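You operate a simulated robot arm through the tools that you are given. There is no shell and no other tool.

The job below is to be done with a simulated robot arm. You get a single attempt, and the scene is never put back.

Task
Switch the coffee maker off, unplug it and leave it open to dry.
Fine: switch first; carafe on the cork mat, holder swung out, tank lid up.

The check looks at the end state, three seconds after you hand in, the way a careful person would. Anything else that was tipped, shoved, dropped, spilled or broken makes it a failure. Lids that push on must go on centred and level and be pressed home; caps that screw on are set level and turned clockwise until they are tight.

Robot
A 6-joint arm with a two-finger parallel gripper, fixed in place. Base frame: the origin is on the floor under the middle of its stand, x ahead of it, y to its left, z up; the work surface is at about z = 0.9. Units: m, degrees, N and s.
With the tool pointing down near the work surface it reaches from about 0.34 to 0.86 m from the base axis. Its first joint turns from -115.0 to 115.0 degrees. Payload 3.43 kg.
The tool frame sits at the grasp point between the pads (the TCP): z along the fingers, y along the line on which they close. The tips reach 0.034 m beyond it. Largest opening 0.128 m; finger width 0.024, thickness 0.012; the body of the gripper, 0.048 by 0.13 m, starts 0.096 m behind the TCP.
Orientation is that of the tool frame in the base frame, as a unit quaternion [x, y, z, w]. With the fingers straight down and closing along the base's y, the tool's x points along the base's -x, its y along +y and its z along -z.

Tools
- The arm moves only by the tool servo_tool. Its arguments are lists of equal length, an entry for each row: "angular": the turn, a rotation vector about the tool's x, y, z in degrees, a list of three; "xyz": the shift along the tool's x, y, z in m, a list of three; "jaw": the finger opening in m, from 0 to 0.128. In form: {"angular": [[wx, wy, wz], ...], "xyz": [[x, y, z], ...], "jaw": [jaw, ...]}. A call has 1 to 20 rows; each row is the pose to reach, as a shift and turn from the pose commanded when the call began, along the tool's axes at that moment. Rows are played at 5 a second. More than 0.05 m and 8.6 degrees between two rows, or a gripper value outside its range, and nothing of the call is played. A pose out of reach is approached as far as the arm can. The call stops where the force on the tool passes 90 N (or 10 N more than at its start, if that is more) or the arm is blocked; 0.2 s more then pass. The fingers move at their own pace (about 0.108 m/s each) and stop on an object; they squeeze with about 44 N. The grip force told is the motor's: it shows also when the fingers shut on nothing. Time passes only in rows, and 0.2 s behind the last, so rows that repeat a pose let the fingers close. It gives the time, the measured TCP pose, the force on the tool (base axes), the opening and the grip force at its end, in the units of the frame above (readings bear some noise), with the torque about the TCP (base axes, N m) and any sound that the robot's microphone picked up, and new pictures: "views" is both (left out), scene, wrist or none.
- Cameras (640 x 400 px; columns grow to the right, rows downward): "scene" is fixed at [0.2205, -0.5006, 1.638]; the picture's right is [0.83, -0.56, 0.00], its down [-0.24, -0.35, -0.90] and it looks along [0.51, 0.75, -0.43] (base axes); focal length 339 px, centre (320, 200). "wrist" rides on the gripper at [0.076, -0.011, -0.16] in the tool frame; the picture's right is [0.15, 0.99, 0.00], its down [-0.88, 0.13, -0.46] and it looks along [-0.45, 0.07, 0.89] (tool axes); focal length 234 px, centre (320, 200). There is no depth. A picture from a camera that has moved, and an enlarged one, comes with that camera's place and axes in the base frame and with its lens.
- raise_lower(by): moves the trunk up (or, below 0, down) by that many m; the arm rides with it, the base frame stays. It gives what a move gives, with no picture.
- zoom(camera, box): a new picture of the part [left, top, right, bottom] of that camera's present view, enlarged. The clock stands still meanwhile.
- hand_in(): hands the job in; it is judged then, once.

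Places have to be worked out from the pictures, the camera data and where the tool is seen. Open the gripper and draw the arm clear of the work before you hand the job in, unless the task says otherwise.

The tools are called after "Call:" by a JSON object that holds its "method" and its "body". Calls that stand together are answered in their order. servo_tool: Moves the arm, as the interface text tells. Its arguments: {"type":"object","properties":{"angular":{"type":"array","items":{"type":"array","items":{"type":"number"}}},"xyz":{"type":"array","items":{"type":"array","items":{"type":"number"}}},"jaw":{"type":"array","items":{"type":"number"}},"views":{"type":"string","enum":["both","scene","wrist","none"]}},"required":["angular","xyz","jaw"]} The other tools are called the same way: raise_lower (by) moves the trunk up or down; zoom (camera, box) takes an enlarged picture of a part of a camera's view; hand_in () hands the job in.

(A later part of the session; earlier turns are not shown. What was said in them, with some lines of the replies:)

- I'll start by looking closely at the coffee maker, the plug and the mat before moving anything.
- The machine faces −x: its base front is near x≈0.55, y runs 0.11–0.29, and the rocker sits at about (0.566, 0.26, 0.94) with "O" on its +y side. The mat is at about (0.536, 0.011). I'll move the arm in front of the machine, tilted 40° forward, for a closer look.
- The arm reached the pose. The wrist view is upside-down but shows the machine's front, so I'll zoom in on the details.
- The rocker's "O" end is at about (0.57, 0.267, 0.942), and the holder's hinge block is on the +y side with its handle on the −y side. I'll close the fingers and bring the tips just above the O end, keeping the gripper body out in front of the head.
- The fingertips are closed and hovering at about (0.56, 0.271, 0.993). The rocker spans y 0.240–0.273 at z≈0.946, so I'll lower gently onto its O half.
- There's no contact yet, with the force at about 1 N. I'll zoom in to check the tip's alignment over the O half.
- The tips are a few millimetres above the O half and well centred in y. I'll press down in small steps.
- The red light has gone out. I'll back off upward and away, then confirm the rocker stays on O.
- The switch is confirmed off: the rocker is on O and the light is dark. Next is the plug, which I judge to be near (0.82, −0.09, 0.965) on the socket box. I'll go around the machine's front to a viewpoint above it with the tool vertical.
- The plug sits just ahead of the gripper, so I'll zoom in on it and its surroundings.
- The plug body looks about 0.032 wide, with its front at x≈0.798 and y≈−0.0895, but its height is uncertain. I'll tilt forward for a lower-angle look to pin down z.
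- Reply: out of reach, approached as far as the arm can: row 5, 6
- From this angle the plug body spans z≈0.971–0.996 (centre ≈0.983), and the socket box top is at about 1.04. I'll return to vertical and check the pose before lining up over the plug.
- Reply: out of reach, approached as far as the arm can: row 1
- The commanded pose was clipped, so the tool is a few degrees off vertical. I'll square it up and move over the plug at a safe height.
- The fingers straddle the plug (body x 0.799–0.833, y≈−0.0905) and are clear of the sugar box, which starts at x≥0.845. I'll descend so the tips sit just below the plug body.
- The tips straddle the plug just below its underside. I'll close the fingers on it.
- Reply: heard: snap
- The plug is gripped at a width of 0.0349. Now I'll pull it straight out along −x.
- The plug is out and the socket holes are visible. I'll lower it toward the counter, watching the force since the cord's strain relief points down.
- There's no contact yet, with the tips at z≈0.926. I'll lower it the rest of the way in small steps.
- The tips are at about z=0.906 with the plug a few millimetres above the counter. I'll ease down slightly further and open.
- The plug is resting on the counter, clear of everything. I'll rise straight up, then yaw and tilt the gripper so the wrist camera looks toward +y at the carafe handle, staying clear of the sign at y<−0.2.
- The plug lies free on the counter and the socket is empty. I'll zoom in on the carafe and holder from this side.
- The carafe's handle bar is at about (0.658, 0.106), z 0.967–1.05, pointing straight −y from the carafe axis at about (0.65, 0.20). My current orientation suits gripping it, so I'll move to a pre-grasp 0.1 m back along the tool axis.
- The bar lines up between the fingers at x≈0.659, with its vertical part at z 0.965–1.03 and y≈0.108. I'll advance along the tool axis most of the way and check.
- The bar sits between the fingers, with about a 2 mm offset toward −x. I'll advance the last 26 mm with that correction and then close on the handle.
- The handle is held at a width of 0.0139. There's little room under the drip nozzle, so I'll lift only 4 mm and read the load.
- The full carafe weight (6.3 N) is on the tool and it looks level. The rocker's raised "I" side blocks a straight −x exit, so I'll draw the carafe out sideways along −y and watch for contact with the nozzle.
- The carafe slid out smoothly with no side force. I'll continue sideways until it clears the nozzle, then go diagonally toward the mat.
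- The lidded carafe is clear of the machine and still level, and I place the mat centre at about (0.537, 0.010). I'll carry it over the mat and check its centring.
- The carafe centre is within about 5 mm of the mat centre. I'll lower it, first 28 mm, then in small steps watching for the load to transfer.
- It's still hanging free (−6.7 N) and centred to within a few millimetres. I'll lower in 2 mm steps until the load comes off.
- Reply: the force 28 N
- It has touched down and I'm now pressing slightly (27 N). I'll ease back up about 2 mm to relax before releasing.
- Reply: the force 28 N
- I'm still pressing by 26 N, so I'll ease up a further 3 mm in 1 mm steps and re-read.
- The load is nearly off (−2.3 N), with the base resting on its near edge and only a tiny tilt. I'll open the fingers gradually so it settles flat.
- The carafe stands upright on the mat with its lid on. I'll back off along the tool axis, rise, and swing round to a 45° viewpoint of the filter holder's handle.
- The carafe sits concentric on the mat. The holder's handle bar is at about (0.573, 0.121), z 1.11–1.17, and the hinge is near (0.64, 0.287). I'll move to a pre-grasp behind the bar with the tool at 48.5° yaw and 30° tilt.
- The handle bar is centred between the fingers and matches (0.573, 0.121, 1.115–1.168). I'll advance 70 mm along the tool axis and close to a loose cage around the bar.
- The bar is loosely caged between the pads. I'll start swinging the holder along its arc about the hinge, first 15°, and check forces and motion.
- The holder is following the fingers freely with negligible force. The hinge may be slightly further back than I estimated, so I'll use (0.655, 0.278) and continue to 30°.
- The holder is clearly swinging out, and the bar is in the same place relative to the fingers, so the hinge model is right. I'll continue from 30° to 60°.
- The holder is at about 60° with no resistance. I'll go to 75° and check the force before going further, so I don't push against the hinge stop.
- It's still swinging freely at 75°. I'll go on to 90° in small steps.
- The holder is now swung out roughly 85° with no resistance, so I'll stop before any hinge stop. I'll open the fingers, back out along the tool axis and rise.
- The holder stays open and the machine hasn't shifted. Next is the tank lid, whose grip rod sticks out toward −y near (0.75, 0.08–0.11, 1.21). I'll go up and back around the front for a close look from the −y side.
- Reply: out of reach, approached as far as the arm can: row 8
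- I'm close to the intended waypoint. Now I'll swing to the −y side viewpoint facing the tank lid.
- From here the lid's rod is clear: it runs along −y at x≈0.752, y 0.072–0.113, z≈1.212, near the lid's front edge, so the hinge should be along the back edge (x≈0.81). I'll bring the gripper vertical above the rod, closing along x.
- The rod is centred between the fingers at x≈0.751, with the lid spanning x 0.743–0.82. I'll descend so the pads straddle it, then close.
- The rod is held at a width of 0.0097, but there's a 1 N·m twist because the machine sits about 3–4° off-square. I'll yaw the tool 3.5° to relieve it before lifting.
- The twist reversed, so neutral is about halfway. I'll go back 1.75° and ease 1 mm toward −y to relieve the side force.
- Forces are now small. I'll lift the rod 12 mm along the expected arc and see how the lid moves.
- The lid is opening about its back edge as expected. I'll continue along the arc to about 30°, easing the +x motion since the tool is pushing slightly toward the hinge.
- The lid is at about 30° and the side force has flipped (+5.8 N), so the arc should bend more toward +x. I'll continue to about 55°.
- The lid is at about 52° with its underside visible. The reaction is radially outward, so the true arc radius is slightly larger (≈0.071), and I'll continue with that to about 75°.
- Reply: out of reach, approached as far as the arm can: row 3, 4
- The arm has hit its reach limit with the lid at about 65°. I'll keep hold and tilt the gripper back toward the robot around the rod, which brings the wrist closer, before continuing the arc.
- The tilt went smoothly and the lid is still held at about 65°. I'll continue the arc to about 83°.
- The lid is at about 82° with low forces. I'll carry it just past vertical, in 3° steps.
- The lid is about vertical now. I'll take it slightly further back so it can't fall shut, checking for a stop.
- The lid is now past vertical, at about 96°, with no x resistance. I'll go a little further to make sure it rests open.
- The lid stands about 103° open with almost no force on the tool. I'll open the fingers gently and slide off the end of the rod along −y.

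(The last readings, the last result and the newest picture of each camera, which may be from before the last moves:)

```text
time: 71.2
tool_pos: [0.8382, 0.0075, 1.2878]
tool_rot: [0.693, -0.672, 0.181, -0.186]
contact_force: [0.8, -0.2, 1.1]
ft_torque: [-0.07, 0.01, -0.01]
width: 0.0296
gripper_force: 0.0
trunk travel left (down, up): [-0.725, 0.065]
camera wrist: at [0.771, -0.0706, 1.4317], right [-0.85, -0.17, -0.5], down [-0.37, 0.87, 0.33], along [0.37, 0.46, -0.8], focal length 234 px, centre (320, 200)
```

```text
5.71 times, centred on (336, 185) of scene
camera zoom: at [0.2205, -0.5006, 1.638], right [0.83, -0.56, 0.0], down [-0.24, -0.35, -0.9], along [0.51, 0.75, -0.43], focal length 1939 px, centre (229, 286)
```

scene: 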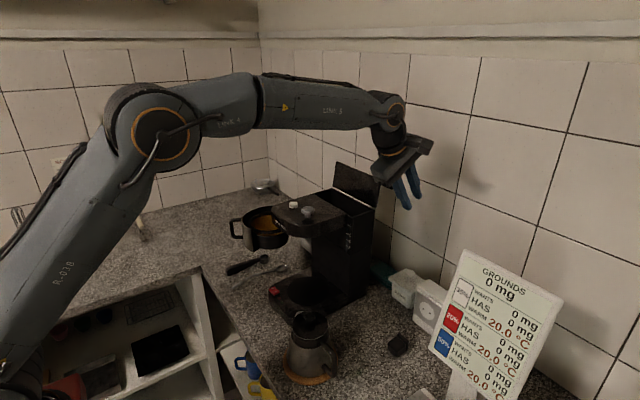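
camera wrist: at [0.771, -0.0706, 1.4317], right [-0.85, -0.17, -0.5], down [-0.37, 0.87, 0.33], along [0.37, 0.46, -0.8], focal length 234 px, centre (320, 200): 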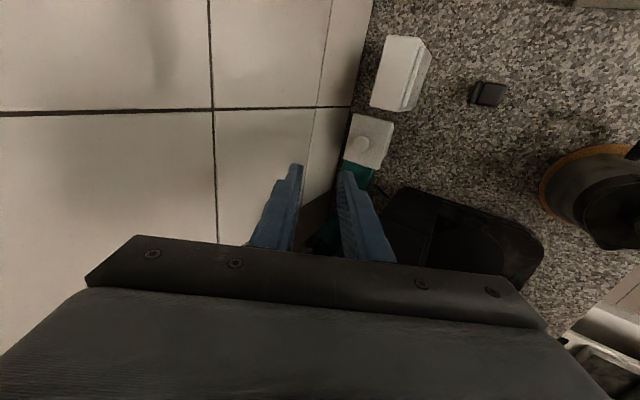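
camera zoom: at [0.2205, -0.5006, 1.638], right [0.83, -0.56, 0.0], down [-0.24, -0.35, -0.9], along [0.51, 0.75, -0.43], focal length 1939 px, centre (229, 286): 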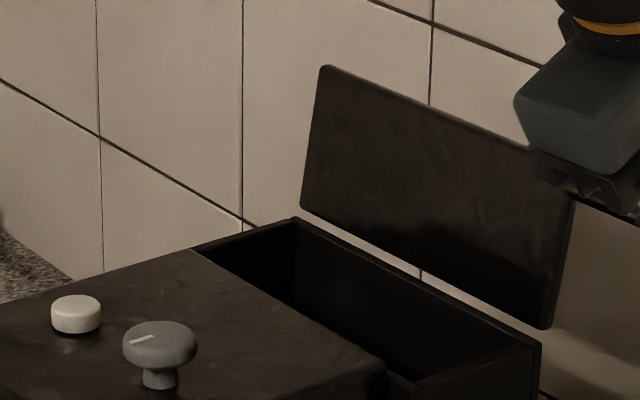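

The lid stays up on its own. I'll draw the arm up and back, clear of the work, and then inspect the final state.

Call:
{"method": "servo_tool", "body": {"angular": [[0, 0, 0], [0, 0, 0], [0, 0, 0], [0, 0, 0], [0, 0, 0], [-6, 0, 0], [-12, 0, 0], [-18, 0, 0], [-24, 0, 0], [-30, 0, 0]], "xyz": [[0.006, 0.0023, -0.036], [0.012, 0.0046, -0.072], [0.018, 0.007, -0.108], [0.024, 0.0093, -0.144], [0.03, 0.0116, -0.18], [0.034, 0.0443, -0.2034], [0.038, 0.077, -0.2268], [0.042, 0.1096, -0.2502], [0.046, 0.1423, -0.2736], [0.05, 0.175, -0.297]], "jaw": [0.03, 0.04, 0.06, 0.08, 0.1, 0.1, 0.1, 0.1, 0.1, 0.1]}}

Call:
{"method": "zoom", "body": {"camera": "scene", "box": [220, 150, 420, 275]}}

Call:
{"method": "zoom", "body": {"camera": "scene", "box": [230, 270, 430, 395]}}

```text
time: 73.4
tool_pos: [0.5398, -0.0532, 1.4604]
tool_rot: [0.718, -0.697, 0.001, -0.001]
contact_force: [0.9, 0.7, 1.1]
ft_torque: [-0.01, 0.0, -0.02]
width: 0.1003
gripper_force: 0.0
trunk travel left (down, up): [-0.725, 0.065]
camera wrist: at [0.5544, -0.1286, 1.6201], right [-0.98, -0.18, 0.0], down [-0.16, 0.88, 0.46], along [-0.08, 0.45, -0.89], focal length 234 px, centre (320, 200)
```

scene: 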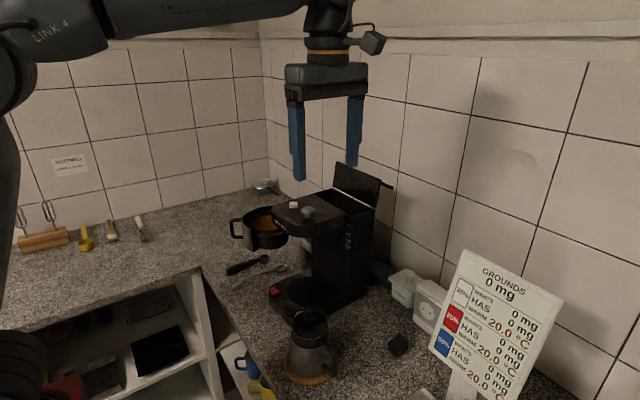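
wrist: 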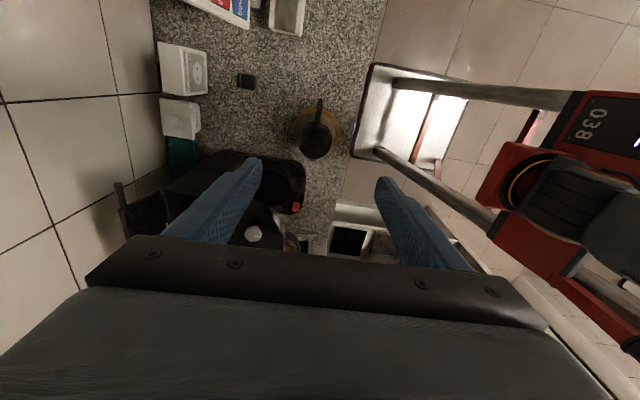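

```text
3.20 times, centred on (320, 212) of scene
camera zoom: at [0.2205, -0.5006, 1.638], right [0.83, -0.56, 0.0], down [-0.24, -0.35, -0.9], along [0.51, 0.75, -0.43], focal length 1086 px, centre (320, 160)
```

zoom: 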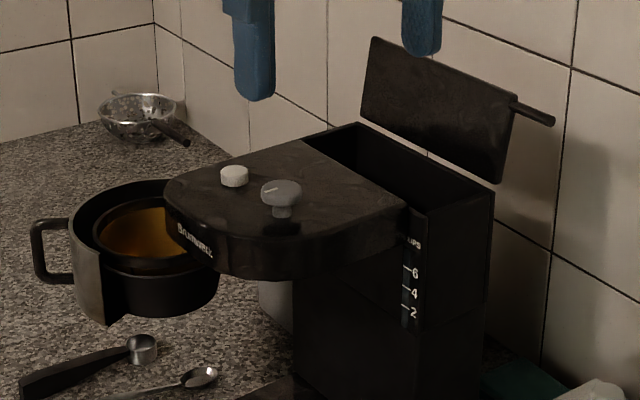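

```text
3.20 times, centred on (330, 332) of scene
camera zoom: at [0.2205, -0.5006, 1.638], right [0.83, -0.56, 0.0], down [-0.24, -0.35, -0.9], along [0.51, 0.75, -0.43], focal length 1086 px, centre (288, -224)
```

zoom: 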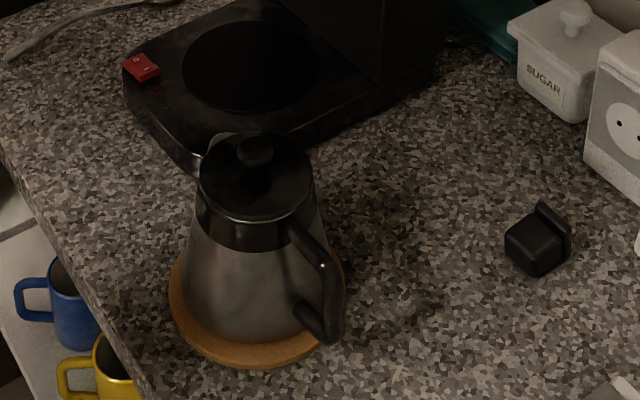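

Everything looks in place: lid up, holder out, plug free and switch on O. A last top-down check of the carafe on the mat.

Call:
{"method": "zoom", "body": {"camera": "wrist", "box": [265, 80, 377, 150]}}

Call:
{"method": "zoom", "body": {"camera": "scene", "box": [250, 270, 330, 320]}}

```text
5.71 times, centred on (321, 115) of wrist
camera zoom: at [0.5544, -0.1286, 1.6201], right [-0.98, -0.18, 0.0], down [-0.16, 0.88, 0.46], along [-0.08, 0.45, -0.89], focal length 1338 px, centre (314, 686)
```

zoom: 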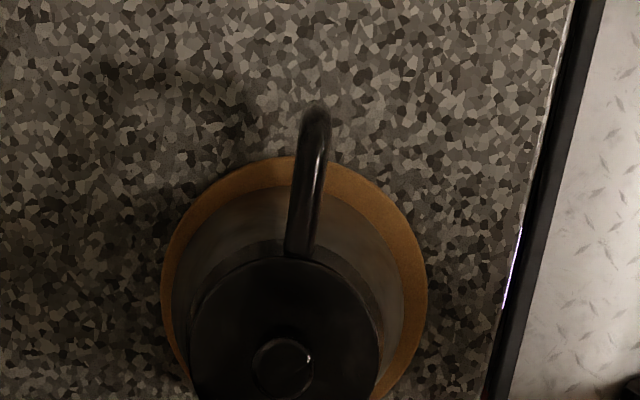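

```text
8.00 times, centred on (290, 295) of scene
camera zoom: at [0.2205, -0.5006, 1.638], right [0.83, -0.56, 0.0], down [-0.24, -0.35, -0.9], along [0.51, 0.75, -0.43], focal length 2714 px, centre (560, -560)
```

zoom: 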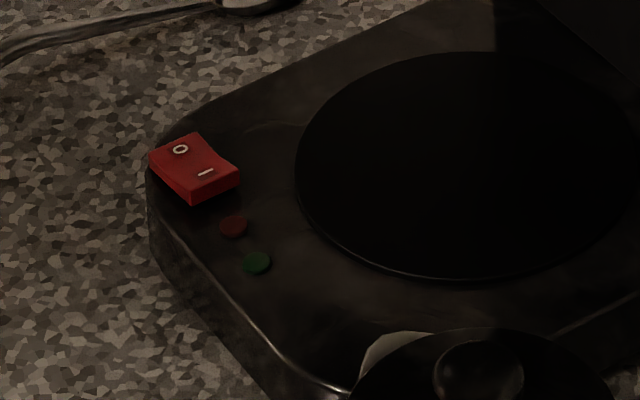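

The carafe base lies fully inside the mat, the rocker is on O with the light dark, the plug is out, the holder is swung out and the lid is up. The gripper is open and clear, so I'm handing in.

Call:
{"method": "hand_in", "body": {}}

```text
The job is handed in.
```

The coffee maker is switched off, unplugged and left open to dry. I've handed the job in, but no result came back.

- **Switch:** pressed to O before I touched the plug. The red light went out and is still dark.
- **Plug:** pulled straight out of the socket and lying free on the counter.
- **Carafe:** standing upright on the cork mat with its lid on. Its base is fully on the mat, a few millimetres off centre.
- **Holder:** swung out roughly 85°. I stopped before its hinge stop so I wouldn't push the machine, and it stayed put when I let go.
- **Tank lid:** up and slightly past vertical, at about 103°, staying there on its own.

The machine's base and switch line up with where they were at the start, and I saw nothing else knocked or moved. The gripper is open and the arm is drawn clear above the counter.
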